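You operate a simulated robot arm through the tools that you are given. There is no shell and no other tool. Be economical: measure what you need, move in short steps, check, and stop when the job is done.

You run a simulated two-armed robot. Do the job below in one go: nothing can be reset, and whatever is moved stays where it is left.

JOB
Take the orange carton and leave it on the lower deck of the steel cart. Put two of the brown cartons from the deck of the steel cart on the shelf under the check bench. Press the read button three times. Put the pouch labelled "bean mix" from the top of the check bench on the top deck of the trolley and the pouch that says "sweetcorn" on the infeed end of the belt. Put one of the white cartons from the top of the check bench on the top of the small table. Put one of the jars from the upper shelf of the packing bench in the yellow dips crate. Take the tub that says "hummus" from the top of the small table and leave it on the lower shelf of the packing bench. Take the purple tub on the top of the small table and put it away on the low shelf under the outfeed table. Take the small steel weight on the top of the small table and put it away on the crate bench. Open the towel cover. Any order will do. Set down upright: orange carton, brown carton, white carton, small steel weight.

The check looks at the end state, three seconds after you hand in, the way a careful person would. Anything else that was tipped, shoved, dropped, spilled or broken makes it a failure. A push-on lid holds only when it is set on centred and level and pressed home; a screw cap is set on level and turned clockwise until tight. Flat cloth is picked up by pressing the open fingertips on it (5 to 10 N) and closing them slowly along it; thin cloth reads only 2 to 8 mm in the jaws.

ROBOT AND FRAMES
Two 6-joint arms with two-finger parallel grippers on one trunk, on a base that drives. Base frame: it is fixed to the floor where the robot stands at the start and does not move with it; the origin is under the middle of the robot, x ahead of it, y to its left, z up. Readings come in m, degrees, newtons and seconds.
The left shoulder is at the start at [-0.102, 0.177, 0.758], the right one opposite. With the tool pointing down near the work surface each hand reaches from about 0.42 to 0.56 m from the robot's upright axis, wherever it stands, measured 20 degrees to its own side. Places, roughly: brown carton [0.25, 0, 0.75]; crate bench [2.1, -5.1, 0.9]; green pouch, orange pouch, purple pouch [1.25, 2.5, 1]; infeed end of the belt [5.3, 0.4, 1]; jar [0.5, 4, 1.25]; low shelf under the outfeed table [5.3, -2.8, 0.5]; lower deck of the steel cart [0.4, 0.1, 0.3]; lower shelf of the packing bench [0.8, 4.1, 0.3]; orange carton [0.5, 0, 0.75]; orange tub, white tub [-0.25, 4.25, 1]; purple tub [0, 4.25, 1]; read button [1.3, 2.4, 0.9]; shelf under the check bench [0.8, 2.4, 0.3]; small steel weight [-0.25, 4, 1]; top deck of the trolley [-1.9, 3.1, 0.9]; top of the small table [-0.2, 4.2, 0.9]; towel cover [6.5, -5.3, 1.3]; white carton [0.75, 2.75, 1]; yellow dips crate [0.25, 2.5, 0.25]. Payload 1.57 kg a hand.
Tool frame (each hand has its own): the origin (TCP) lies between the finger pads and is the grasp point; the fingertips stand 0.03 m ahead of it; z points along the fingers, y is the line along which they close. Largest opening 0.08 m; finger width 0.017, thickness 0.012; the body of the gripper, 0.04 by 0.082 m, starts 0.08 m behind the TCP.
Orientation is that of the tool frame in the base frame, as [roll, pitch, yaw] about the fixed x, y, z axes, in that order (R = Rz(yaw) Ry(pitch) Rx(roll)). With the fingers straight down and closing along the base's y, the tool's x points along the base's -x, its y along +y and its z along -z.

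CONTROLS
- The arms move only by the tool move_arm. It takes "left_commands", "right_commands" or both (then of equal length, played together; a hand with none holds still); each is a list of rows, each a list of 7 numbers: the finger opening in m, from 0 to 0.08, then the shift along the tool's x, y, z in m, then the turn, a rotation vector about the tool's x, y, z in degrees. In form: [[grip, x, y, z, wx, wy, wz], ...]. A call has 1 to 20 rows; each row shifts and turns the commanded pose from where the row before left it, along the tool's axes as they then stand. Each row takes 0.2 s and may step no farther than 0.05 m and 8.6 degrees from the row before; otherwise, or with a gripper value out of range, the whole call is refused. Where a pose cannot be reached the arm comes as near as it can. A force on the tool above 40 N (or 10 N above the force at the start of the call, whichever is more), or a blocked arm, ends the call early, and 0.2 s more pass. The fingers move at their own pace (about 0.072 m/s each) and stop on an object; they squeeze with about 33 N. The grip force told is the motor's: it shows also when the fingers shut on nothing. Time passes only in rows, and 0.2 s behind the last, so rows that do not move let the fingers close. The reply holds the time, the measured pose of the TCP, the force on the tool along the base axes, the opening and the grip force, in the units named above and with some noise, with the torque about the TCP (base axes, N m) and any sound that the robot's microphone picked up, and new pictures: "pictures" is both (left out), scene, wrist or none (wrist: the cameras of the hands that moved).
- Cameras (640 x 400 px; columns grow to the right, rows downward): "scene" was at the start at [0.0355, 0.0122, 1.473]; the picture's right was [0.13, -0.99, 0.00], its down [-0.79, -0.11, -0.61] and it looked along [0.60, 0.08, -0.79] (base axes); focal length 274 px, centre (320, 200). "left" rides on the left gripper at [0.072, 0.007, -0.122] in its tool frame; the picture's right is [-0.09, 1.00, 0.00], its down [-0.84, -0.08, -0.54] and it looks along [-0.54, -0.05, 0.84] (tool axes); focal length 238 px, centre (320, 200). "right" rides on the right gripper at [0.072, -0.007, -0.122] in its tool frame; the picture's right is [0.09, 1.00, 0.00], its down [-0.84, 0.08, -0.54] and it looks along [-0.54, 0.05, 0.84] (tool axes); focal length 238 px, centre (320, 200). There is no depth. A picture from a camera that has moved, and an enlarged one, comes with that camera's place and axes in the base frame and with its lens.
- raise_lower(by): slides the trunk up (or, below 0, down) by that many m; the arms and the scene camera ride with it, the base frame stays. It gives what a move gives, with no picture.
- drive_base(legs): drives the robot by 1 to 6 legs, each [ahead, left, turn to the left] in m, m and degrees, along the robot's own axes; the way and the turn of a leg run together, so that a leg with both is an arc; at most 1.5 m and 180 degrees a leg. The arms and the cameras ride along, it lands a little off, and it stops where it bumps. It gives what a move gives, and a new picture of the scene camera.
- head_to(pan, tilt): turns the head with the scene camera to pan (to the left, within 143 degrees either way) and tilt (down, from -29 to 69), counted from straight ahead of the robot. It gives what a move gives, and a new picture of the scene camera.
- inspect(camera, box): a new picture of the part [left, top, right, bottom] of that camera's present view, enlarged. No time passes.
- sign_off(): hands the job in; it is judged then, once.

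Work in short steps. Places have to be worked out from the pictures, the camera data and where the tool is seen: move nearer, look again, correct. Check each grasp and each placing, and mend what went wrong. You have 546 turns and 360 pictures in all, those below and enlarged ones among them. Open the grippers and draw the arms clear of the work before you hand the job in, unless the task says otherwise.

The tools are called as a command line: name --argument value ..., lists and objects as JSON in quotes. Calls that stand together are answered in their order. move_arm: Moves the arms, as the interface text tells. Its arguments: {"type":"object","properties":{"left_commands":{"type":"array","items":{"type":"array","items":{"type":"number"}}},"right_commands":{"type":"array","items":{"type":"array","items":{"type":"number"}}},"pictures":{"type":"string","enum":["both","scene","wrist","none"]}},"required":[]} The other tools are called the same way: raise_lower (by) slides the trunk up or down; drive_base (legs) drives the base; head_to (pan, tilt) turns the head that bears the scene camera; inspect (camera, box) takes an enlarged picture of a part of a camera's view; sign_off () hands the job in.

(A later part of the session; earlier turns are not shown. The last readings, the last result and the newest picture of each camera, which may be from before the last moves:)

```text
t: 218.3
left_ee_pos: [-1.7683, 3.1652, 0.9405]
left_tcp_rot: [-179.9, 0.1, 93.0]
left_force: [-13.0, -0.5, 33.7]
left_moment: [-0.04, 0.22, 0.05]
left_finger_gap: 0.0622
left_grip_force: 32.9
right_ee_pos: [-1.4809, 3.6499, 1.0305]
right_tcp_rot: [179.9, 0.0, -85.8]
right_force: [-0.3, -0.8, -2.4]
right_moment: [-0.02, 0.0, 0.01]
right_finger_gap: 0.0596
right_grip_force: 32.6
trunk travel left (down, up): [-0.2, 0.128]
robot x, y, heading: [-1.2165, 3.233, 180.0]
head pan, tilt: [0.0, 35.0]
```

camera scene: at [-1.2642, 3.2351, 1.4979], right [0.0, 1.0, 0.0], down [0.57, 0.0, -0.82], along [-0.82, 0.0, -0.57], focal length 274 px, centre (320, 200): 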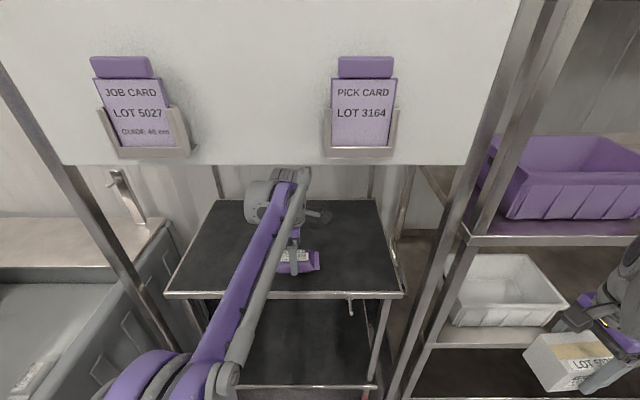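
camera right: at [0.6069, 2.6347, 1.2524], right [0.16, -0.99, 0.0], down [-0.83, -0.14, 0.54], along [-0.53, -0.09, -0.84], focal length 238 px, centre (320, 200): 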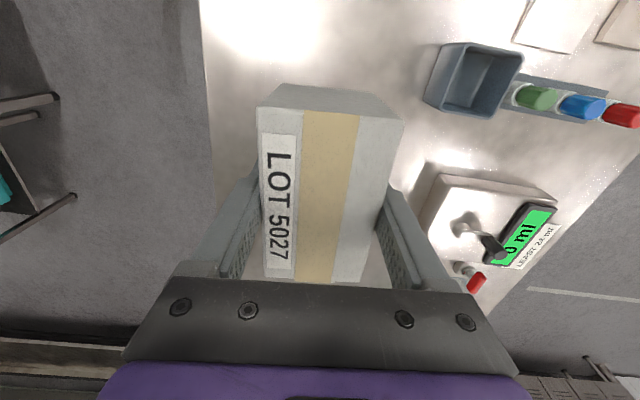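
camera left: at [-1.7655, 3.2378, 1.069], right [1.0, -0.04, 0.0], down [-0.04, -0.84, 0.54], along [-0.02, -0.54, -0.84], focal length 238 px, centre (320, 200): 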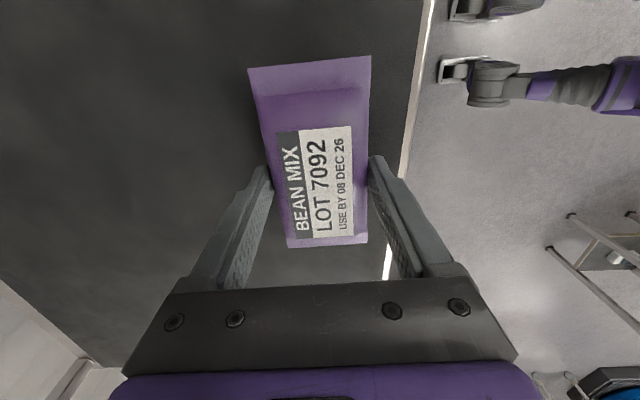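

It is in contact with the deck. I open, rise just enough to clear the pouch, and check.

move_arm --left_commands '[[0.0, 0, 0, -0.003, 0, 0, 0], [0.08, 0, 0, 0, 0, 0, 0], [0.08, 0, 0, 0, 0, 0, 0], [0.08, 0, 0, -0.015, 0, 0, 0], [0.08, 0, 0, -0.015, 0, 0, 0], [0.08, 0, 0, -0.012, 0, 0, 0]]' --pictures "wrist"

```text
t: 219.7
left_ee_pos: [-1.769, 3.1664, 0.9835]
left_tcp_rot: [179.9, 0.0, 92.8]
left_force: [0.7, -0.4, -0.8]
left_moment: [-0.04, 0.05, 0.03]
left_finger_gap: 0.08
left_grip_force: 0.0
right_ee_pos: [-1.4817, 3.6489, 1.0308]
right_tcp_rot: [179.9, -0.1, -85.8]
right_force: [0.2, -0.4, -3.1]
right_moment: [0.01, 0.04, -0.03]
right_finger_gap: 0.0596
right_grip_force: 32.9
trunk travel left (down, up): [-0.2, 0.128]
robot x, y, heading: [-1.2119, 3.2349, 180.2]
head pan, tilt: [0.0, 35.0]
camera left: at [-1.7656, 3.2384, 1.1063], right [1.0, -0.04, 0.0], down [-0.04, -0.84, 0.54], along [-0.02, -0.54, -0.84], focal length 238 px, centre (320, 200)
```

left: 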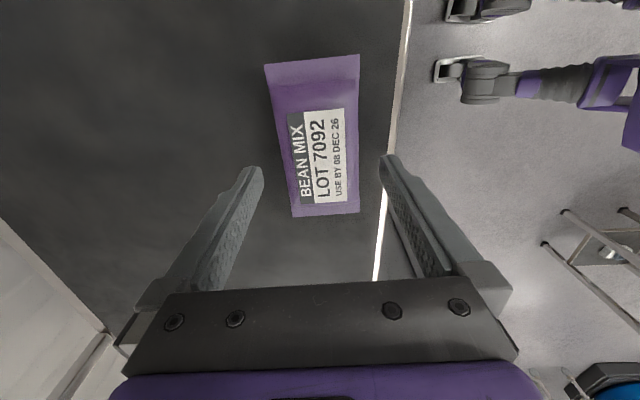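

The pouch lies flat on the deck. I rise a hair more and back out slowly.

move_arm --left_commands '[[0.08, 0, 0, -0.006, 0, 0, 0]]' --pictures "none"

drive_base --legs '[[-0.1, 0, 0], [-0.4, 0, 0]]'

```text
t: 220.1
left_ee_pos: [-1.7685, 3.1656, 0.9903]
left_tcp_rot: [179.9, 0.0, 92.9]
left_force: [0.2, 0.9, -0.3]
left_moment: [-0.01, -0.02, 0.0]
left_finger_gap: 0.08
left_grip_force: 0.2
right_ee_pos: [-1.4811, 3.6486, 1.0304]
right_tcp_rot: [-180.0, 0.0, -85.8]
right_force: [0.2, -0.6, -1.8]
right_moment: [0.0, 0.0, 0.0]
right_finger_gap: 0.0597
right_grip_force: 32.4
trunk travel left (down, up): [-0.2, 0.128]
robot x, y, heading: [-1.2156, 3.2307, 180.1]
head pan, tilt: [0.0, 35.0]
```

```text
t: 223.4
left_ee_pos: [-1.2695, 3.1646, 0.9909]
left_tcp_rot: [180.0, 0.0, 93.0]
left_force: [-0.1, -0.4, -0.4]
left_moment: [-0.03, 0.01, 0.0]
left_finger_gap: 0.08
left_grip_force: 0.0
right_ee_pos: [-0.9823, 3.6495, 1.0298]
right_tcp_rot: [180.0, -0.1, -85.7]
right_force: [1.0, 0.5, -2.4]
right_moment: [0.03, 0.03, -0.03]
right_finger_gap: 0.06
right_grip_force: 33.2
trunk travel left (down, up): [-0.2, 0.128]
robot x, y, heading: [-0.7162, 3.2333, -180.0]
head pan, tilt: [0.0, 35.0]
camera scene: at [-0.763, 3.2356, 1.4979], right [0.0, 1.0, 0.0], down [0.57, 0.0, -0.82], along [-0.82, 0.0, -0.57], focal length 274 px, centre (320, 200)
```

scene: 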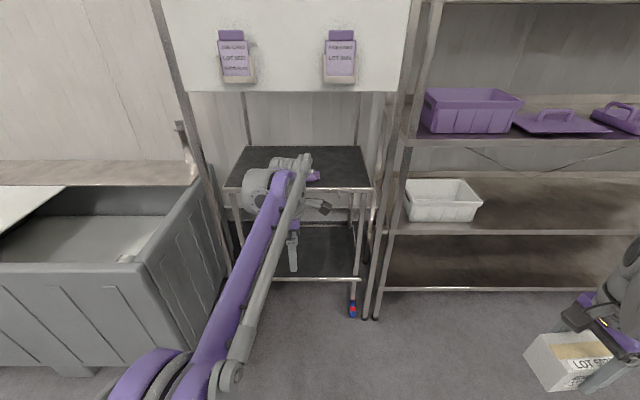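

The pouch is on the trolley. I raise the trunk, turn to face the small table and move in front of it.

raise_lower --by 0.1

drive_base --legs '[[0, 0, -90], [0, -0.5, 0]]'

```text
t: 224.7
left_ee_pos: [-1.2689, 3.1646, 1.0892]
left_tcp_rot: [179.9, 0.1, 93.0]
left_force: [-1.0, 0.2, 0.1]
left_moment: [0.01, 0.01, 0.02]
left_finger_gap: 0.0797
left_grip_force: 0.0
right_ee_pos: [-0.9813, 3.6483, 1.1304]
right_tcp_rot: [-180.0, 0.1, -85.7]
right_force: [0.2, -0.3, -1.7]
right_moment: [-0.01, 0.02, 0.01]
right_finger_gap: 0.0597
right_grip_force: 32.2
trunk travel left (down, up): [-0.3, 0.028]
robot x, y, heading: [-0.7142, 3.2345, -179.8]
head pan, tilt: [0.0, 35.0]
```

```text
t: 233.4
left_ee_pos: [-0.2819, 3.7905, 1.0906]
left_tcp_rot: [179.9, 0.0, 3.1]
left_force: [-0.2, 0.6, 0.9]
left_moment: [0.0, 0.0, 0.01]
left_finger_gap: 0.0801
left_grip_force: 0.0
right_ee_pos: [0.2033, 3.5043, 1.1292]
right_tcp_rot: [180.0, 0.0, -175.6]
right_force: [0.3, -0.4, -1.9]
right_moment: [-0.01, 0.02, -0.03]
right_finger_gap: 0.0596
right_grip_force: 33.4
trunk travel left (down, up): [-0.3, 0.028]
robot x, y, heading: [-0.2126, 3.2336, 90.3]
head pan, tilt: [0.0, 35.0]
camera scene: at [-0.2123, 3.2831, 1.6022], right [1.0, 0.0, 0.0], down [0.0, -0.57, -0.82], along [0.0, 0.82, -0.57], focal length 274 px, centre (320, 200)
```

scene: 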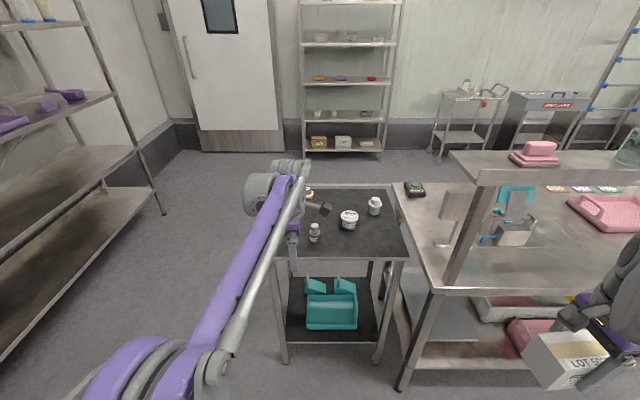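

I enlarge the small table top.

inspect --camera "scene" --box '[260, 170, 420, 270]'

```text
4.00 times, centred on (340, 220) of scene
camera zoom: at [-0.2123, 3.2831, 1.6022], right [1.0, 0.0, 0.0], down [0.0, -0.57, -0.82], along [0.0, 0.82, -0.57], focal length 1095 px, centre (240, 120)
```

zoom: 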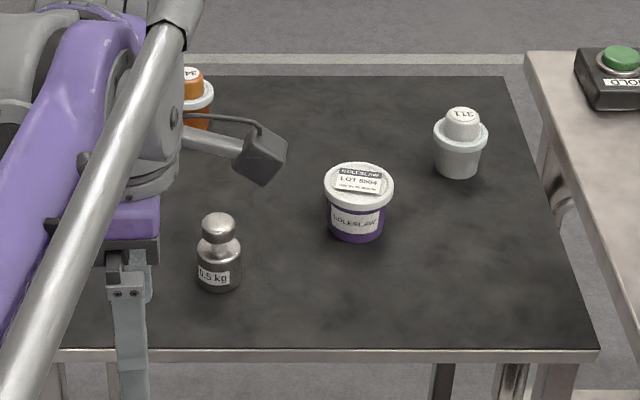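

The coleslaw tub has a purple body. I also see the steel weight, a white pot "311" and something orange, but the left arm hides the rest. I move the left hand aside and bring the right hand inward.

move_arm --left_commands '[[0.08, -0.041, 0.028, 0, 0, 0, 0], [0.08, -0.041, 0.028, 0, 0, 0, 0], [0.08, -0.041, 0.028, 0, 0, 0, 0], [0.08, -0.041, 0.028, 0, 0, 0, 0], [0.08, -0.03, 0.02, 0, 0, 0, 0], [0.08, 0, 0, 0, 0, 0, 0]]' --right_commands '[[0.0, 0.0293, 0.0323, 0, 0, 0, 0], [0.0, 0.0293, 0.0323, 0, 0, 0, 0], [0.0, 0.0293, 0.0323, 0, 0, 0, 0], [0.0, 0.0293, 0.0323, 0, 0, 0, 0], [0.0, 0.0293, 0.0323, 0, 0, 0, 0], [0.0, 0.0293, 0.0323, 0, 0, 0, 0]]' --pictures "scene"

```text
t: 234.8
left_ee_pos: [-0.468, 3.6493, 1.0903]
left_tcp_rot: [179.9, -0.1, 2.9]
left_force: [-0.3, 0.0, 0.7]
left_moment: [-0.05, 0.03, -0.02]
left_finger_gap: 0.0799
left_grip_force: 0.0
right_ee_pos: [0.012, 3.6852, 1.1288]
right_tcp_rot: [-179.8, 0.0, -175.7]
right_force: [-0.5, 0.0, -2.0]
right_moment: [-0.01, -0.01, -0.03]
right_finger_gap: 0.0599
right_grip_force: 33.2
trunk travel left (down, up): [-0.3, 0.028]
robot x, y, heading: [-0.2131, 3.2365, 90.1]
head pan, tilt: [0.0, 35.0]
camera scene: at [-0.2129, 3.2849, 1.6023], right [1.0, 0.0, 0.0], down [0.0, -0.57, -0.82], along [0.0, 0.82, -0.57], focal length 274 px, centre (320, 200)
```

scene: 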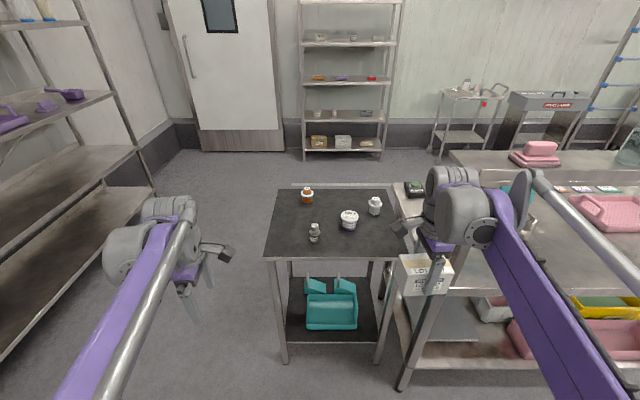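

inspect --camera "scene" --box '[255, 170, 415, 270]'

```text
4.00 times, centred on (335, 220) of scene
camera zoom: at [-0.2129, 3.2849, 1.6023], right [1.0, 0.0, 0.0], down [0.0, -0.57, -0.82], along [0.0, 0.82, -0.57], focal length 1095 px, centre (260, 120)
```

zoom: 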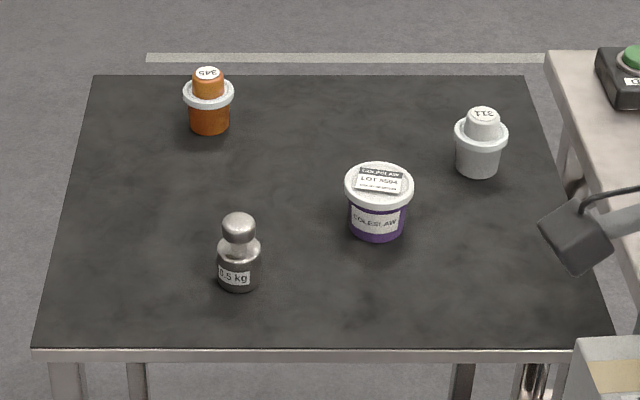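

The hummus label must be on the far side of the orange or the white pot, so I check later with the wrist cameras. First I drive in and place the white carton at the front right.

drive_base --legs '[[0.28, 0, 0]]'

move_arm --right_commands '[[0.0, -0.003, 0.04, 0, 0, 0, 0], [0.0, 0, 0, 0.04, 0, 0, 0], [0.0, 0, 0, 0.04, 0, 0, 0], [0.0, 0, 0, 0.02, 0, 0, 0], [0.0, 0, 0, 0, 0, 0, 0]]' --pictures "wrist"

```text
t: 236.8
left_ee_pos: [-0.47, 3.927, 1.0895]
left_tcp_rot: [179.9, -0.1, 3.1]
left_force: [0.6, 0.3, 0.5]
left_moment: [-0.03, 0.01, 0.01]
left_finger_gap: 0.0797
left_grip_force: 0.1
right_ee_pos: [0.0118, 3.963, 1.1288]
right_tcp_rot: [180.0, 0.0, -175.5]
right_force: [0.3, -0.1, -2.2]
right_moment: [0.04, 0.0, 0.02]
right_finger_gap: 0.0598
right_grip_force: 33.0
trunk travel left (down, up): [-0.3, 0.028]
robot x, y, heading: [-0.2135, 3.5109, 90.1]
head pan, tilt: [0.0, 35.0]
camera scene: at [-0.2136, 3.562, 1.6021], right [1.0, 0.0, 0.0], down [0.0, -0.57, -0.82], along [0.0, 0.82, -0.57], focal length 274 px, centre (320, 200)
```

scene: 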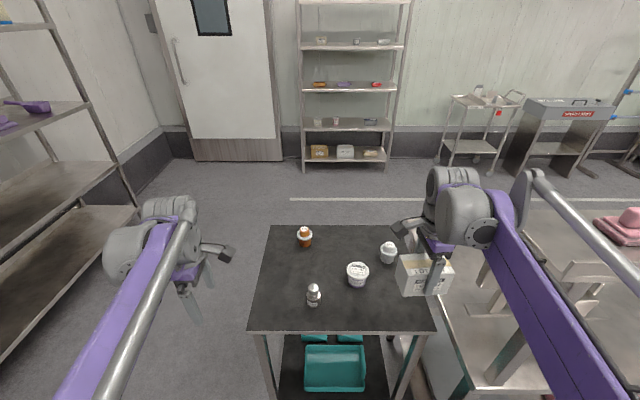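

```text
t: 238.0
left_ee_pos: [-0.4698, 3.9268, 1.09]
left_tcp_rot: [179.9, 0.0, 3.1]
left_force: [-0.2, 0.5, 0.1]
left_moment: [0.03, -0.03, 0.01]
left_finger_gap: 0.08
left_grip_force: 0.2
right_ee_pos: [0.0107, 4.0037, 1.0283]
right_tcp_rot: [180.0, 0.0, -175.5]
right_force: [0.2, -0.4, -2.2]
right_moment: [0.06, 0.01, 0.0]
right_finger_gap: 0.0596
right_grip_force: 32.8
trunk travel left (down, up): [-0.3, 0.028]
robot x, y, heading: [-0.2101, 3.5135, 90.3]
head pan, tilt: [0.0, 35.0]
camera right: at [-0.0599, 3.9909, 1.1521], right [-0.17, 0.99, 0.0], down [0.83, 0.14, 0.54], along [0.53, 0.09, -0.84], focal length 238 px, centre (320, 200)
```

right: 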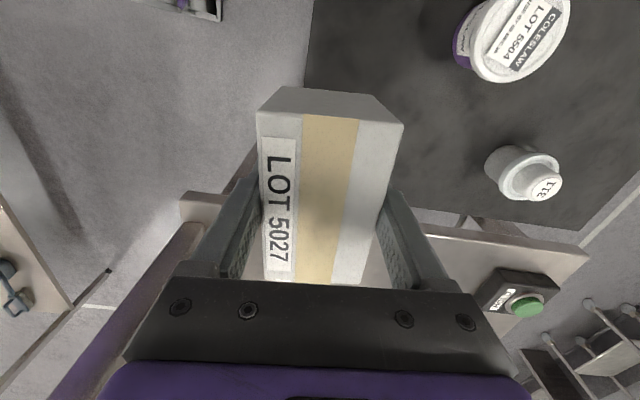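

The table's front edge is nearer y = 3.98, so I shift forward to (0.022, 4.052) before lowering.

move_arm --right_commands '[[0.0, -0.0147, 0.045, 0, 0, 0, 0], [0.0, 0, 0.002, 0.03, 0, 0, 0], [0.0, 0, 0, 0.02, 0, 0, 0], [0.0, 0, 0, 0, 0, 0, 0]]' --pictures "wrist"

```text
t: 239.0
left_ee_pos: [-0.4703, 3.9269, 1.0897]
left_tcp_rot: [179.9, 0.1, 3.1]
left_force: [0.1, 0.1, -0.1]
left_moment: [-0.03, 0.01, 0.02]
left_finger_gap: 0.0799
left_grip_force: 0.1
right_ee_pos: [0.0217, 4.0521, 0.9792]
right_tcp_rot: [180.0, 0.0, -175.5]
right_force: [0.8, 0.4, -2.1]
right_moment: [0.0, -0.02, -0.02]
right_finger_gap: 0.0596
right_grip_force: 33.4
trunk travel left (down, up): [-0.3, 0.028]
robot x, y, heading: [-0.2144, 3.5121, 90.1]
head pan, tilt: [0.0, 35.0]
camera right: at [-0.0483, 4.0388, 1.1017], right [-0.17, 0.99, 0.0], down [0.83, 0.14, 0.54], along [0.53, 0.09, -0.84], focal length 238 px, centre (320, 200)
```

right: 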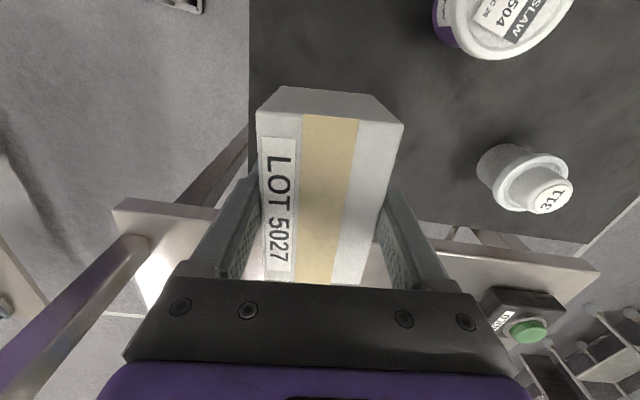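

Margins look good. I shift 8 mm left and lower to near contact.

move_arm --right_commands '[[0.0, 0.008, 0.0, 0.01, 0, 0, 0], [0.0, 0, 0, 0.01, 0, 0, 0], [0.0, 0, 0, 0.004, 0, 0, 0], [0.0, 0, 0, 0, 0, 0, 0]]' --pictures "none"

```text
t: 240.0
left_ee_pos: [-0.4703, 3.9266, 1.0898]
left_tcp_rot: [179.7, 0.0, 3.2]
left_force: [0.0, -0.4, -0.3]
left_moment: [-0.03, 0.01, 0.02]
left_finger_gap: 0.0801
left_grip_force: 0.1
right_ee_pos: [0.014, 4.0507, 0.9553]
right_tcp_rot: [180.0, 0.0, -175.5]
right_force: [-0.4, 0.5, -1.5]
right_moment: [-0.01, 0.01, 0.01]
right_finger_gap: 0.0596
right_grip_force: 33.5
trunk travel left (down, up): [-0.3, 0.028]
robot x, y, heading: [-0.2153, 3.5135, 90.1]
head pan, tilt: [0.0, 35.0]
```

move_arm --right_commands '[[0.0, 0.0, 0.0, 0.003, 0, 0, 0], [0.0, 0, 0, 0.003, 0, 0, 0], [0.0, 0, 0, 0, 0, 0, 0]]' --pictures "none"

```text
t: 240.8
left_ee_pos: [-0.4699, 3.9272, 1.091]
left_tcp_rot: [179.9, 0.0, 3.1]
left_force: [-0.7, -0.2, 0.6]
left_moment: [0.01, 0.0, 0.01]
left_finger_gap: 0.0801
left_grip_force: 0.2
right_ee_pos: [0.014, 4.0508, 0.9495]
right_tcp_rot: [-179.9, 0.0, -175.5]
right_force: [0.1, -0.8, -2.2]
right_moment: [-0.04, -0.01, -0.02]
right_finger_gap: 0.0599
right_grip_force: 32.9
trunk travel left (down, up): [-0.3, 0.028]
robot x, y, heading: [-0.2126, 3.5109, 90.3]
head pan, tilt: [0.0, 35.0]
```

move_arm --right_commands '[[0.0, 0.0, 0.0, 0.003, 0, 0, 0], [0.0, 0, 0, 0.003, 0, 0, 0], [0.0, 0, 0, 0, 0, 0, 0]]' --pictures "none"

```text
t: 241.6
left_ee_pos: [-0.4709, 3.9265, 1.0898]
left_tcp_rot: [179.9, 0.0, 3.2]
left_force: [-0.4, 0.4, 0.2]
left_moment: [0.01, -0.02, 0.0]
left_finger_gap: 0.0797
left_grip_force: 0.0
right_ee_pos: [0.0133, 4.0507, 0.9444]
right_tcp_rot: [180.0, 0.0, -175.6]
right_force: [0.0, -0.3, -2.7]
right_moment: [-0.04, -0.01, -0.01]
right_finger_gap: 0.0598
right_grip_force: 32.8
trunk travel left (down, up): [-0.3, 0.028]
robot x, y, heading: [-0.2135, 3.5152, 90.3]
head pan, tilt: [0.0, 35.0]
```

move_arm --right_commands '[[0.0, 0.0, 0.0, 0.003, 0, 0, 0], [0.0, 0, 0, 0.003, 0, 0, 0], [0.0, 0, 0, 0, 0, 0, 0]]' --pictures "none"

```text
t: 242.4
left_ee_pos: [-0.4703, 3.9273, 1.0904]
left_tcp_rot: [179.8, 0.0, 3.2]
left_force: [-0.3, 0.0, 0.0]
left_moment: [0.01, 0.01, 0.01]
left_finger_gap: 0.0798
left_grip_force: 0.1
right_ee_pos: [0.0143, 4.0506, 0.9371]
right_tcp_rot: [-179.9, 0.1, -175.5]
right_force: [0.3, 0.1, -2.1]
right_moment: [0.01, 0.01, 0.0]
right_finger_gap: 0.0599
right_grip_force: 32.8
trunk travel left (down, up): [-0.3, 0.028]
robot x, y, heading: [-0.2159, 3.5175, 90.0]
head pan, tilt: [0.0, 35.0]
```

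There is no contact yet. A quick wrist picture to judge the gap.

move_arm --right_commands '[[0.0, 0.0, 0.0, 0.003, 0, 0, 0], [0.0, 0, 0, 0, 0, 0, 0]]' --pictures "wrist"

```text
t: 243.0
left_ee_pos: [-0.4693, 3.9265, 1.0903]
left_tcp_rot: [179.9, 0.0, 3.0]
left_force: [-0.3, -0.2, 0.2]
left_moment: [-0.02, -0.01, 0.01]
left_finger_gap: 0.0799
left_grip_force: 0.2
right_ee_pos: [0.0136, 4.0498, 0.9338]
right_tcp_rot: [-180.0, 0.1, -175.5]
right_force: [0.1, -0.7, -2.0]
right_moment: [-0.01, 0.03, -0.01]
right_finger_gap: 0.0596
right_grip_force: 33.2
trunk travel left (down, up): [-0.3, 0.028]
robot x, y, heading: [-0.209, 3.5145, 90.7]
head pan, tilt: [0.0, 35.0]
camera right: at [-0.0565, 4.0378, 1.0565], right [-0.17, 0.99, 0.0], down [0.83, 0.14, 0.54], along [0.53, 0.09, -0.84], focal length 238 px, centre (320, 200)
```

right: 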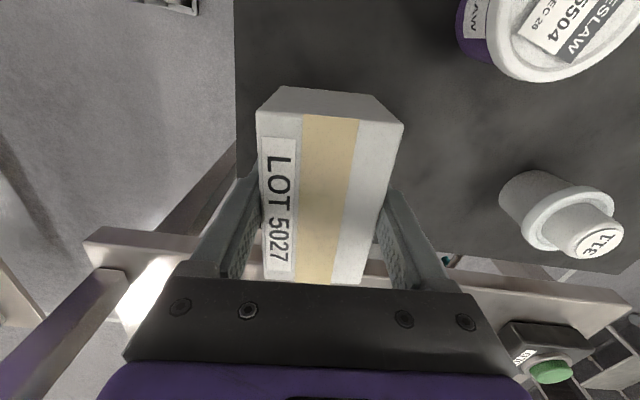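

move_arm --right_commands '[[0.0, 0.0, 0.0, 0.003, 0, 0, 0], [0.0, 0, 0, 0.003, 0, 0, 0], [0.0, 0, 0, 0, 0, 0, 0]]' --pictures "none"

```text
t: 243.8
left_ee_pos: [-0.4695, 3.9269, 1.0913]
left_tcp_rot: [179.9, -0.1, 3.1]
left_force: [-0.6, 0.6, -1.0]
left_moment: [-0.02, -0.01, 0.0]
left_finger_gap: 0.0798
left_grip_force: 0.1
right_ee_pos: [0.0142, 4.0516, 0.9279]
right_tcp_rot: [179.9, 0.1, -175.5]
right_force: [0.0, -0.8, -1.7]
right_moment: [0.05, -0.01, 0.0]
right_finger_gap: 0.0598
right_grip_force: 33.2
trunk travel left (down, up): [-0.3, 0.028]
robot x, y, heading: [-0.2097, 3.5147, 90.3]
head pan, tilt: [0.0, 35.0]
```

move_arm --right_commands '[[0.0, 0.0, 0.0, 0.003, 0, 0, 0], [0.0, 0, 0, 0.003, 0, 0, 0], [0.0, 0, 0, 0, 0, 0, 0]]' --pictures "none"

```text
t: 244.6
left_ee_pos: [-0.47, 3.9267, 1.0906]
left_tcp_rot: [179.9, 0.0, 3.1]
left_force: [-0.1, -0.8, 0.1]
left_moment: [-0.02, 0.0, -0.04]
left_finger_gap: 0.08
left_grip_force: 0.2
right_ee_pos: [0.0146, 4.0501, 0.9219]
right_tcp_rot: [-180.0, 0.1, -175.5]
right_force: [0.3, 0.1, -2.4]
right_moment: [-0.02, 0.03, -0.03]
right_finger_gap: 0.0598
right_grip_force: 32.8
trunk travel left (down, up): [-0.3, 0.028]
robot x, y, heading: [-0.2106, 3.514, 90.3]
head pan, tilt: [0.0, 35.0]
```

move_arm --right_commands '[[0.0, 0.0, 0.0, 0.004, 0, 0, 0], [0.0, 0, 0, 0.003, 0, 0, 0], [0.0, 0, 0, 0, 0, 0, 0]]' --pictures "none"

```text
t: 245.4
left_ee_pos: [-0.4702, 3.9265, 1.0895]
left_tcp_rot: [180.0, 0.0, 3.1]
left_force: [-0.3, 0.6, -0.6]
left_moment: [-0.01, 0.0, 0.01]
left_finger_gap: 0.08
left_grip_force: 0.1
right_ee_pos: [0.0128, 4.0492, 0.9159]
right_tcp_rot: [179.9, 0.0, -175.5]
right_force: [1.2, 0.0, -2.2]
right_moment: [-0.01, 0.0, -0.01]
right_finger_gap: 0.0598
right_grip_force: 33.3
trunk travel left (down, up): [-0.3, 0.028]
robot x, y, heading: [-0.2117, 3.5144, 90.3]
head pan, tilt: [0.0, 35.0]
```

move_arm --right_commands '[[0.0, 0.0, 0.0, 0.004, 0, 0, 0], [0.0, 0, 0, 0.003, 0, 0, 0], [0.0, 0, 0, 0, 0, 0, 0]]' --pictures "wrist"

```text
t: 246.2
left_ee_pos: [-0.4698, 3.9271, 1.0899]
left_tcp_rot: [180.0, 0.0, 3.0]
left_force: [-0.3, 0.5, 0.4]
left_moment: [-0.01, -0.04, -0.02]
left_finger_gap: 0.08
left_grip_force: 0.1
right_ee_pos: [0.0136, 4.0511, 0.9084]
right_tcp_rot: [180.0, -0.1, -175.5]
right_force: [-0.8, 0.1, -2.5]
right_moment: [-0.01, 0.01, 0.02]
right_finger_gap: 0.0596
right_grip_force: 33.3
trunk travel left (down, up): [-0.3, 0.028]
robot x, y, heading: [-0.2128, 3.5166, 90.0]
head pan, tilt: [0.0, 35.0]
camera right: at [-0.0569, 4.0378, 1.0309], right [-0.17, 0.99, 0.0], down [0.83, 0.14, 0.54], along [0.53, 0.09, -0.84], focal length 238 px, centre (320, 200)
```

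right: 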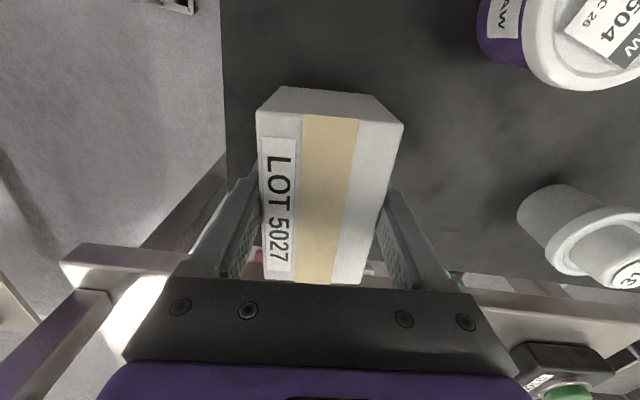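

From parallax the table top is about 0.845, so contact should come at TCP of about 0.887. I continue down.

move_arm --right_commands '[[0.0, 0.0, 0.0, 0.006, 0, 0, 0], [0.0, 0, 0, 0.006, 0, 0, 0], [0.0, 0, 0, 0, 0, 0, 0]]' --pictures "none"

```text
t: 246.8
left_ee_pos: [-0.4705, 3.9247, 1.0914]
left_tcp_rot: [-180.0, 0.0, 3.1]
left_force: [-0.2, 0.0, 0.2]
left_moment: [0.01, -0.03, -0.01]
left_finger_gap: 0.0803
left_grip_force: 0.0
right_ee_pos: [0.0136, 4.0511, 0.9027]
right_tcp_rot: [179.9, 0.2, -175.5]
right_force: [0.4, 1.8, 27.7]
right_moment: [-0.56, -0.03, 0.0]
right_finger_gap: 0.0595
right_grip_force: 32.8
trunk travel left (down, up): [-0.3, 0.028]
robot x, y, heading: [-0.2121, 3.5136, 90.3]
head pan, tilt: [0.0, 35.0]
stopped in row 2 (right hand): the force on the tool passed its limit at 65 N (the readings are from after the stop); the commanded pose is now the measured one
```

Contact. I release and lift.

move_arm --right_commands '[[0.0, 0, 0, -0.002, 0, 0, 0], [0.08, 0, 0, 0, 0, 0, 0], [0.08, 0, 0, 0, 0, 0, 0], [0.08, 0, 0, -0.02, 0, 0, 0], [0.08, 0, 0, -0.04, 0, 0, 0], [0.08, 0, 0, -0.04, 0, 0, 0], [0.08, 0, 0, -0.04, 0, 0, 0], [0.08, 0, 0, -0.04, 0, 0, 0]]' --pictures "wrist"

```text
t: 248.6
left_ee_pos: [-0.4697, 3.9274, 1.0893]
left_tcp_rot: [180.0, 0.0, 3.1]
left_force: [0.3, 0.4, 0.1]
left_moment: [0.01, -0.03, 0.0]
left_finger_gap: 0.0799
left_grip_force: 0.1
right_ee_pos: [0.0136, 4.0508, 1.0829]
right_tcp_rot: [-180.0, 0.1, -175.6]
right_force: [-0.3, -0.3, 0.1]
right_moment: [-0.04, 0.0, 0.02]
right_finger_gap: 0.0798
right_grip_force: 0.0
trunk travel left (down, up): [-0.3, 0.028]
robot x, y, heading: [-0.2113, 3.5123, 90.2]
head pan, tilt: [0.0, 35.0]
camera right: at [-0.0569, 4.0373, 1.2053], right [-0.17, 0.99, 0.0], down [0.83, 0.14, 0.54], along [0.53, 0.09, -0.84], focal length 238 px, centre (320, 200)
```

right: 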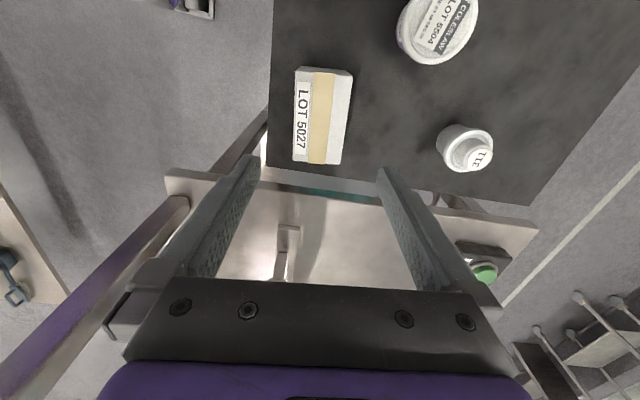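

The white carton stands on the table. The two small pots are too far back to reach from here and their labels face away, so I drive around the left side to the back of the table.

drive_base --legs '[[-0.25, 0, 0], [0, 0.85, 0], [1.5, 0, 0], [0.35, 0, 0], [0, -0.85, 0], [0, 0, 180]]'

```text
t: 281.5
left_ee_pos: [0.0374, 4.7076, 1.0901]
left_tcp_rot: [179.9, 0.0, -176.3]
left_force: [0.1, -0.1, -0.2]
left_moment: [0.0, 0.01, 0.01]
left_finger_gap: 0.0799
left_grip_force: 0.1
right_ee_pos: [-0.4467, 4.5804, 1.0828]
right_tcp_rot: [-180.0, 0.0, 5.0]
right_force: [-0.4, 0.3, -0.4]
right_moment: [-0.03, 0.02, -0.01]
right_finger_gap: 0.0803
right_grip_force: 0.0
trunk travel left (down, up): [-0.3, 0.028]
robot x, y, heading: [-0.2229, 5.1178, -89.3]
head pan, tilt: [0.0, 35.0]
camera scene: at [-0.2233, 5.0755, 1.6023], right [-1.0, -0.01, 0.0], down [-0.01, 0.57, -0.82], along [0.01, -0.82, -0.57], focal length 274 px, centre (320, 200)
```

scene: 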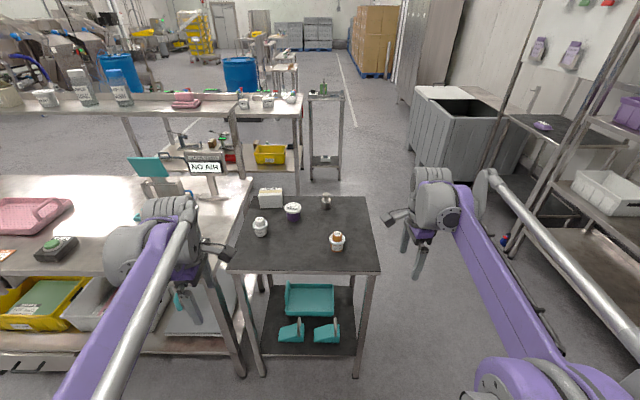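

inspect --camera "scene" --box '[235, 180, 365, 270]'

inspect --camera "scene" --box '[0, 60, 310, 260]'

```text
4.44 times, centred on (300, 225) of scene
camera zoom: at [-0.2233, 5.0755, 1.6023], right [-1.0, -0.01, 0.0], down [-0.01, 0.57, -0.82], along [0.01, -0.82, -0.57], focal length 1216 px, centre (409, 89)
```

zoom: 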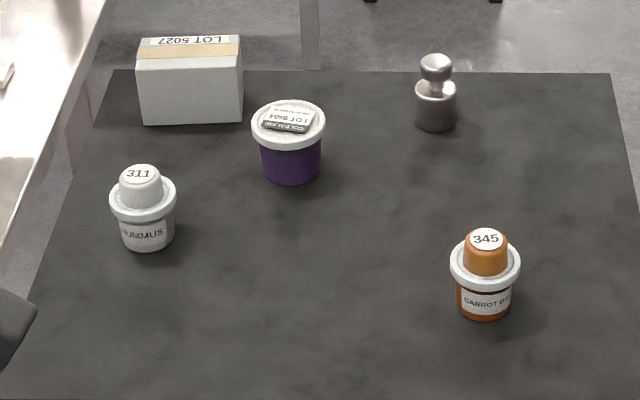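

```text
2.00 times, centred on (155, 160) of scene
camera zoom: at [-0.2233, 5.0755, 1.6023], right [-1.0, -0.01, 0.0], down [-0.01, 0.57, -0.82], along [0.01, -0.82, -0.57], focal length 547 px, centre (650, 280)
```

zoom: 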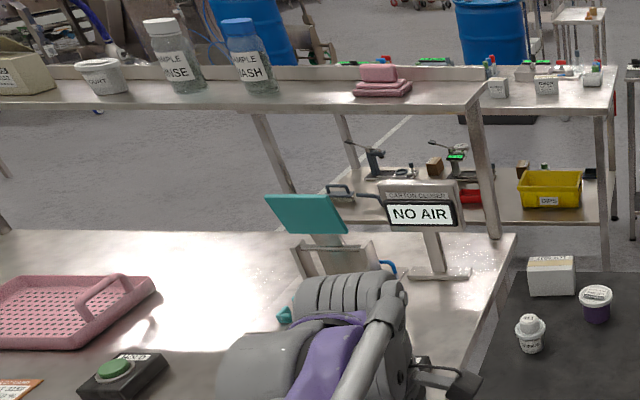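

The white pot "311" is the hummus, at about (0.02, 4.27). The jars are the "sample rinse" and "sample wash" bottles on the upper shelf. I drive in and bring the left hand over the hummus.

drive_base --legs '[[0.36, 0, -0.7]]'

move_arm --left_commands '[[0.08, 0.008, -0.028, 0, 0, 0, 0], [0.08, 0.008, -0.028, 0, 0, 0, 0], [0.08, 0.006, -0.028, 0, 0, 0, 0], [0.08, 0, 0, 0, 0, 0, 0]]' --pictures "wrist"

```text
t: 283.8
left_ee_pos: [0.0347, 4.35, 1.0906]
left_tcp_rot: [179.9, 0.0, -177.1]
left_force: [1.3, 0.7, 1.3]
left_moment: [-0.02, 0.01, 0.02]
left_finger_gap: 0.08
left_grip_force: 0.1
right_ee_pos: [-0.4496, 4.2272, 1.0831]
right_tcp_rot: [-179.9, 0.0, 4.4]
right_force: [-0.1, -0.4, -0.1]
right_moment: [0.04, -0.01, -0.02]
right_finger_gap: 0.08
right_grip_force: 0.1
trunk travel left (down, up): [-0.3, 0.028]
robot x, y, heading: [-0.221, 4.7651, -90.0]
head pan, tilt: [0.0, 35.0]
camera scene: at [-0.2206, 4.7194, 1.6021], right [-1.0, 0.0, 0.0], down [0.0, 0.57, -0.82], along [0.0, -0.82, -0.57], focal length 274 px, centre (320, 200)
```

scene: 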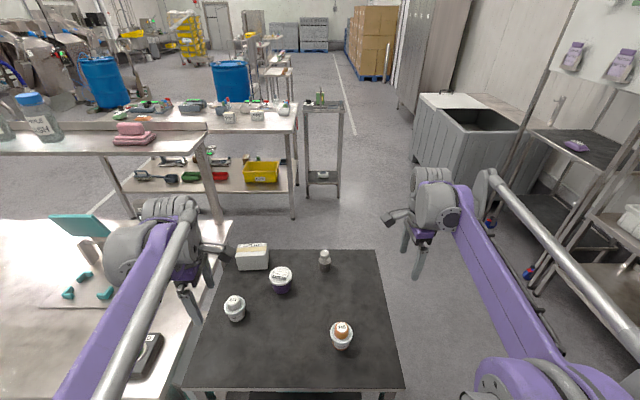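

```text
t: 284.8
left_ee_pos: [0.0164, 4.2655, 1.0899]
left_tcp_rot: [179.9, 0.0, -176.9]
left_force: [-0.1, -0.2, -0.4]
left_moment: [-0.02, 0.04, 0.05]
left_finger_gap: 0.0802
left_grip_force: 0.2
right_ee_pos: [-0.4497, 4.2274, 1.0813]
right_tcp_rot: [-180.0, 0.0, 4.4]
right_force: [0.4, -0.3, 0.1]
right_moment: [0.0, -0.06, 0.02]
right_finger_gap: 0.0798
right_grip_force: 0.1
trunk travel left (down, up): [-0.3, 0.028]
robot x, y, heading: [-0.2214, 4.7639, -89.8]
head pan, tilt: [0.0, 35.0]
camera left: at [-0.0549, 4.2686, 1.2126], right [0.04, 1.0, 0.0], down [0.84, -0.03, 0.54], along [0.54, -0.02, -0.84], focal length 238 px, centre (320, 200)
```

left: 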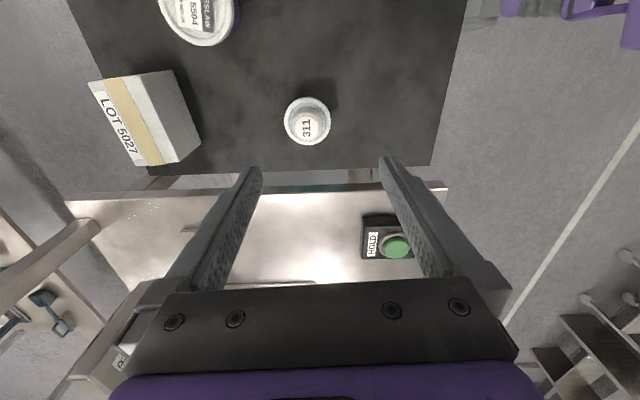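

The hummus pot is at about (0.022, 4.249). I correct and descend part way.

move_arm --left_commands '[[0.08, -0.005, -0.0168, 0.02, 0, 0, 0], [0.08, 0, 0, 0.04, 0, 0, 0], [0.08, 0, 0, 0.04, 0, 0, 0], [0.08, 0, 0, 0.0, 0, 0, 0]]' --pictures "wrist"

```text
t: 285.8
left_ee_pos: [0.0242, 4.2475, 0.9907]
left_tcp_rot: [179.8, -0.1, -177.0]
left_force: [0.1, 1.3, -0.5]
left_moment: [0.02, 0.01, 0.0]
left_finger_gap: 0.08
left_grip_force: 0.0
right_ee_pos: [-0.4488, 4.2271, 1.0817]
right_tcp_rot: [180.0, 0.1, 4.3]
right_force: [1.0, 0.5, -0.1]
right_moment: [0.0, -0.02, 0.0]
right_finger_gap: 0.0801
right_grip_force: 0.0
trunk travel left (down, up): [-0.3, 0.028]
robot x, y, heading: [-0.2227, 4.7668, -89.6]
head pan, tilt: [0.0, 35.0]
camera left: at [-0.048, 4.2508, 1.1123], right [0.04, 1.0, 0.0], down [0.84, -0.03, 0.54], along [0.54, -0.02, -0.84], focal length 238 px, centre (320, 200)
```

left: 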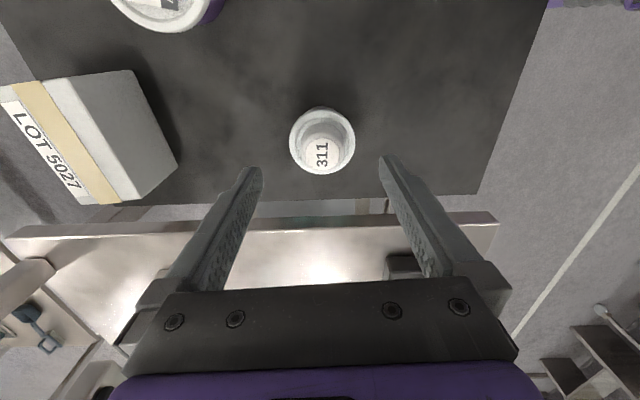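

It is centred. I descend to 0.90 and close.

move_arm --left_commands '[[0.08, 0.002, 0.002, 0.04, 0, 0, 0], [0.08, 0, 0, 0.035, 0, 0, 0], [0.08, 0, 0, 0.013, 0, 0, 0], [0.08, 0, 0, 0.0, 0, 0, 0], [0.04, 0, 0, 0.0, 0, 0, 0], [0.0, 0, 0, 0.0, 0, 0, 0], [0.0, 0, 0, 0.0, 0, 0, 0], [0.0, 0, 0, 0.0, 0, 0, 0]]' --pictures "wrist"

```text
t: 287.6
left_ee_pos: [0.022, 4.2497, 0.901]
left_tcp_rot: [179.8, 0.0, -177.0]
left_force: [0.9, -1.0, -1.7]
left_moment: [0.02, 0.01, -0.01]
left_finger_gap: 0.0592
left_grip_force: 32.8
right_ee_pos: [-0.4494, 4.2278, 1.082]
right_tcp_rot: [-180.0, -0.1, 4.4]
right_force: [-0.3, -0.5, 0.3]
right_moment: [-0.01, -0.02, -0.01]
right_finger_gap: 0.0798
right_grip_force: 0.1
trunk travel left (down, up): [-0.3, 0.028]
robot x, y, heading: [-0.2249, 4.7604, -89.7]
head pan, tilt: [0.0, 35.0]
camera left: at [-0.05, 4.2531, 1.0237], right [0.04, 1.0, 0.0], down [0.84, -0.03, 0.54], along [0.54, -0.02, -0.84], focal length 238 px, centre (320, 200)
```

left: 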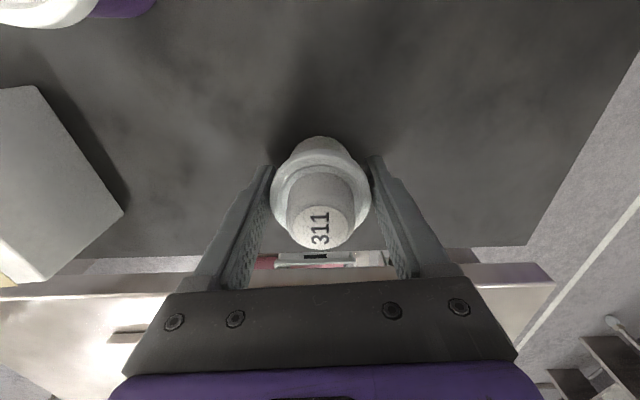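

Gripped at 0.059 on the rim. I lift slowly and check that it all comes up together.

move_arm --left_commands '[[0.0, 0, 0, -0.005, 0, 0, 0], [0.0, 0, 0, -0.01, 0, 0, 0], [0.0, 0, 0, -0.015, 0, 0, 0], [0.0, 0, 0, -0.015, 0, 0, 0], [0.0, 0, 0, 0.0, 0, 0, 0]]' --pictures "wrist"

```text
t: 288.8
left_ee_pos: [0.0224, 4.2497, 0.9462]
left_tcp_rot: [179.9, 0.1, -176.9]
left_force: [0.0, 0.4, 0.0]
left_moment: [0.0, 0.0, 0.0]
left_finger_gap: 0.0591
left_grip_force: 33.7
right_ee_pos: [-0.4491, 4.2272, 1.0819]
right_tcp_rot: [179.9, 0.0, 4.4]
right_force: [0.7, 0.8, 0.2]
right_moment: [0.01, -0.01, -0.02]
right_finger_gap: 0.0799
right_grip_force: 0.0
trunk travel left (down, up): [-0.3, 0.028]
robot x, y, heading: [-0.2192, 4.7656, -89.9]
head pan, tilt: [0.0, 35.0]
camera left: at [-0.0506, 4.2531, 1.0685], right [0.04, 1.0, 0.0], down [0.84, -0.03, 0.54], along [0.54, -0.02, -0.84], focal length 238 px, centre (320, 200)
```

left: 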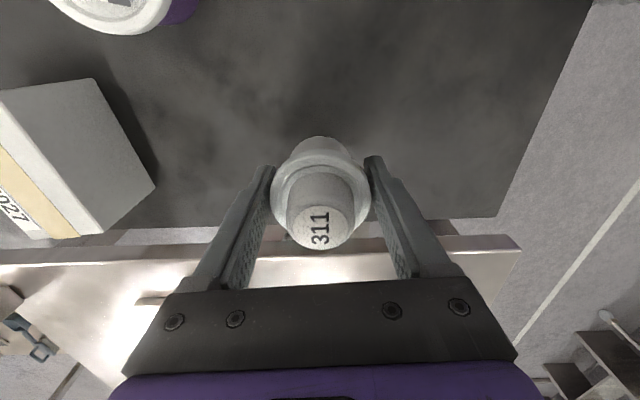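

The whole pot came up. I raise it, back away and move over to look at the lower shelf of the packing bench from behind.

move_arm --left_commands '[[0.0, 0, 0, -0.03, 0, 0, 0], [0.0, 0, 0, -0.04, 0, 0, 0], [0.0, 0, 0, -0.04, 0, 0, 0], [0.0, 0, 0, -0.03, 0, 0, 0]]' --pictures "none"

drive_base --legs '[[-0.65, 0, 0], [0, 0.8, 0]]'

```text
t: 289.8
left_ee_pos: [0.0211, 4.2493, 1.0862]
left_tcp_rot: [179.9, 0.0, -177.0]
left_force: [0.2, -1.0, 0.1]
left_moment: [0.0, 0.01, -0.03]
left_finger_gap: 0.0593
left_grip_force: 32.8
right_ee_pos: [-0.4492, 4.2273, 1.083]
right_tcp_rot: [180.0, 0.0, 4.3]
right_force: [0.4, 0.4, 0.6]
right_moment: [0.03, 0.0, 0.03]
right_finger_gap: 0.0798
right_grip_force: 0.1
trunk travel left (down, up): [-0.3, 0.028]
robot x, y, heading: [-0.2223, 4.7628, -89.7]
head pan, tilt: [0.0, 35.0]
```

```text
t: 300.4
left_ee_pos: [0.8127, 4.8983, 1.0865]
left_tcp_rot: [-180.0, 0.0, -177.7]
left_force: [-0.3, -0.9, -1.0]
left_moment: [0.04, -0.05, -0.02]
left_finger_gap: 0.0591
left_grip_force: 32.8
right_ee_pos: [0.3421, 4.8806, 1.0823]
right_tcp_rot: [179.9, 0.0, 3.8]
right_force: [0.2, -0.7, 0.2]
right_moment: [-0.04, 0.0, 0.01]
right_finger_gap: 0.08
right_grip_force: 0.1
trunk travel left (down, up): [-0.3, 0.028]
robot x, y, heading: [0.5802, 5.4122, -90.2]
head pan, tilt: [0.0, 35.0]
camera scene: at [0.5772, 5.3704, 1.6023], right [-1.0, 0.01, 0.0], down [0.0, 0.57, -0.82], along [-0.01, -0.82, -0.57], focal length 274 px, centre (320, 200)
```

scene: 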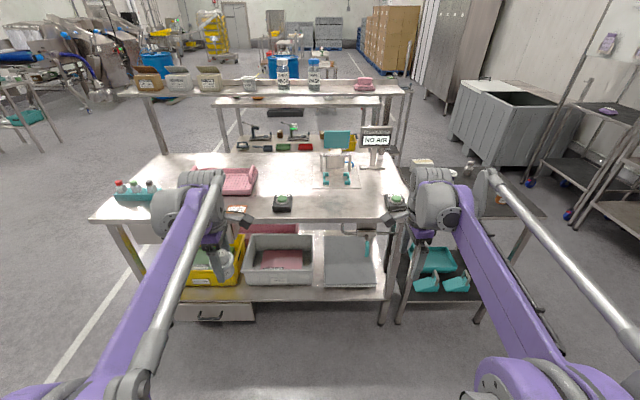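

inspect --camera "scene" --box '[160, 200, 420, 330]'

inspect --camera "scene" --box '[110, 45, 420, 145]'

```text
2.46 times, centred on (290, 265) of scene
camera zoom: at [0.5772, 5.3704, 1.6023], right [-1.0, 0.01, 0.0], down [0.0, 0.57, -0.82], along [-0.01, -0.82, -0.57], focal length 674 px, centre (394, 40)
```

zoom: 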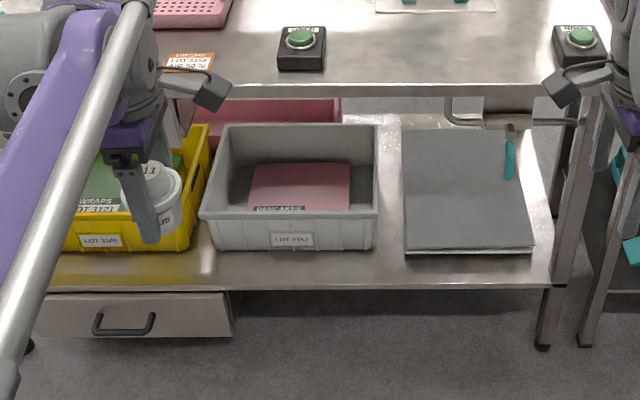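

```text
2.06 times, centred on (265, 95) of scene
camera zoom: at [0.5772, 5.3704, 1.6023], right [-1.0, 0.01, 0.0], down [0.0, 0.57, -0.82], along [-0.01, -0.82, -0.57], focal length 565 px, centre (434, 417)
```

zoom: 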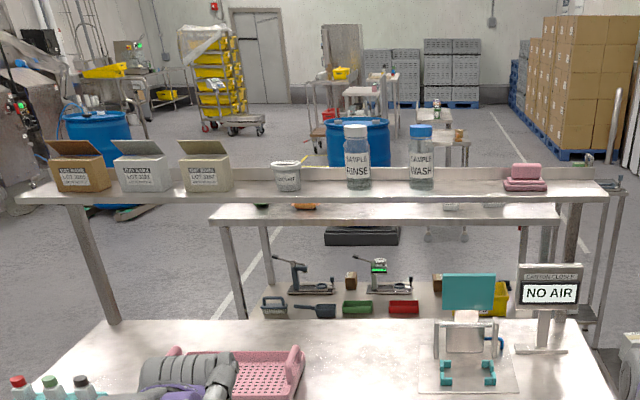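

There is a free strip about 0.1 m deep along the back edge of the lower shelf. I lower the trunk, tuck the right hand to the side, turn the left hand to its natural pose and lower it.

raise_lower --by -0.3

move_arm --left_commands '[[0.0, 0, 0, 0.015, 0, 0, 8.45], [0.0, 0, 0, 0.029, 0, 0, 8.45], [0.0, 0, 0, 0.029, 0, 0, 8.45], [0.0, 0, 0, 0.029, 0, 0, 8.45], [0.0, 0, 0, 0.029, 0, 0, 8.45], [0.0, 0, 0, 0.029, 0, 0, 8.45], [0.0, 0, 0, 0.029, 0, 0, 8.45], [0.0, 0, 0, 0.029, 0, 0, 8.45], [0.0, 0, 0, 0.029, 0, 0, 8.45], [0.0, 0, 0, 0.029, 0, 0, 8.45], [0.0, 0, 0, 0.029, 0, 0, 8.45], [0.0, 0, 0, 0.015, 0, 0, 0]]' --right_commands '[[0.08, -0.01, -0.018, 0, 0, 0, 0], [0.08, -0.0201, -0.0364, 0, 0, 0, 0], [0.08, -0.0201, -0.0364, 0, 0, 0, 0], [0.08, -0.0201, -0.0364, 0, 0, 0, 0], [0.08, -0.0201, -0.0364, 0, 0, 0, 0], [0.08, -0.0201, -0.0364, 0, 0, 0, 0], [0.08, -0.0201, -0.0364, 0, 0, 0, 0], [0.08, -0.0201, -0.0364, 0, 0, 0, 0], [0.08, -0.01, -0.018, 0, 0, 0, 0], [0.08, 0, 0, 0, 0, 0, 0], [0.08, 0, 0, 0, 0, 0, 0], [0.08, 0, 0, 0, 0, 0, 0]]' --pictures "scene"

```text
t: 303.4
left_ee_pos: [0.8134, 4.8975, 0.7867]
left_tcp_rot: [179.9, 0.1, -177.6]
left_force: [1.0, -0.1, -0.8]
left_moment: [0.0, 0.01, 0.01]
left_finger_gap: 0.059
left_grip_force: 33.1
right_ee_pos: [0.3429, 4.8811, 0.7818]
right_tcp_rot: [180.0, -0.1, 3.7]
right_force: [1.0, -0.3, 0.1]
right_moment: [0.0, -0.05, 0.02]
right_finger_gap: 0.08
right_grip_force: 0.0
trunk travel left (down, up): [0.0, 0.328]
robot x, y, heading: [0.5773, 5.4152, -90.3]
head pan, tilt: [0.0, 35.0]
```

```text
t: 306.0
left_ee_pos: [0.8139, 4.8971, 0.466]
left_tcp_rot: [-179.9, -0.1, 89.5]
left_force: [0.3, 0.1, -1.4]
left_moment: [-0.06, -0.05, 0.01]
left_finger_gap: 0.0592
left_grip_force: 32.9
right_ee_pos: [0.1632, 5.1602, 0.7825]
right_tcp_rot: [179.9, 0.0, 3.7]
right_force: [0.2, -0.4, -0.5]
right_moment: [0.0, 0.01, -0.01]
right_finger_gap: 0.0801
right_grip_force: 0.1
trunk travel left (down, up): [0.0, 0.328]
robot x, y, heading: [0.5762, 5.4154, -90.6]
head pan, tilt: [0.0, 35.0]
camera scene: at [0.5768, 5.3189, 1.2966], right [-1.0, 0.01, 0.0], down [0.0, 0.57, -0.82], along [-0.01, -0.82, -0.57], focal length 274 px, centre (320, 200)
```

scene: 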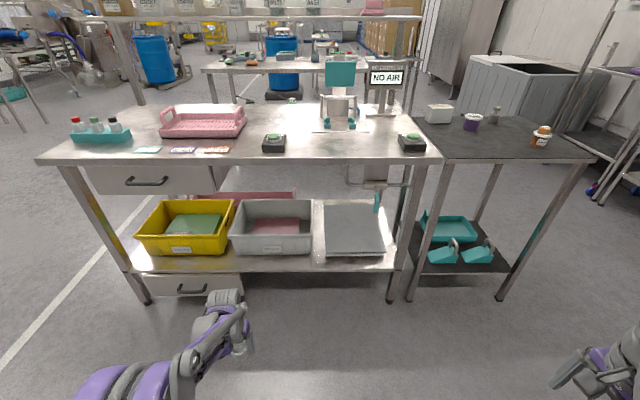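

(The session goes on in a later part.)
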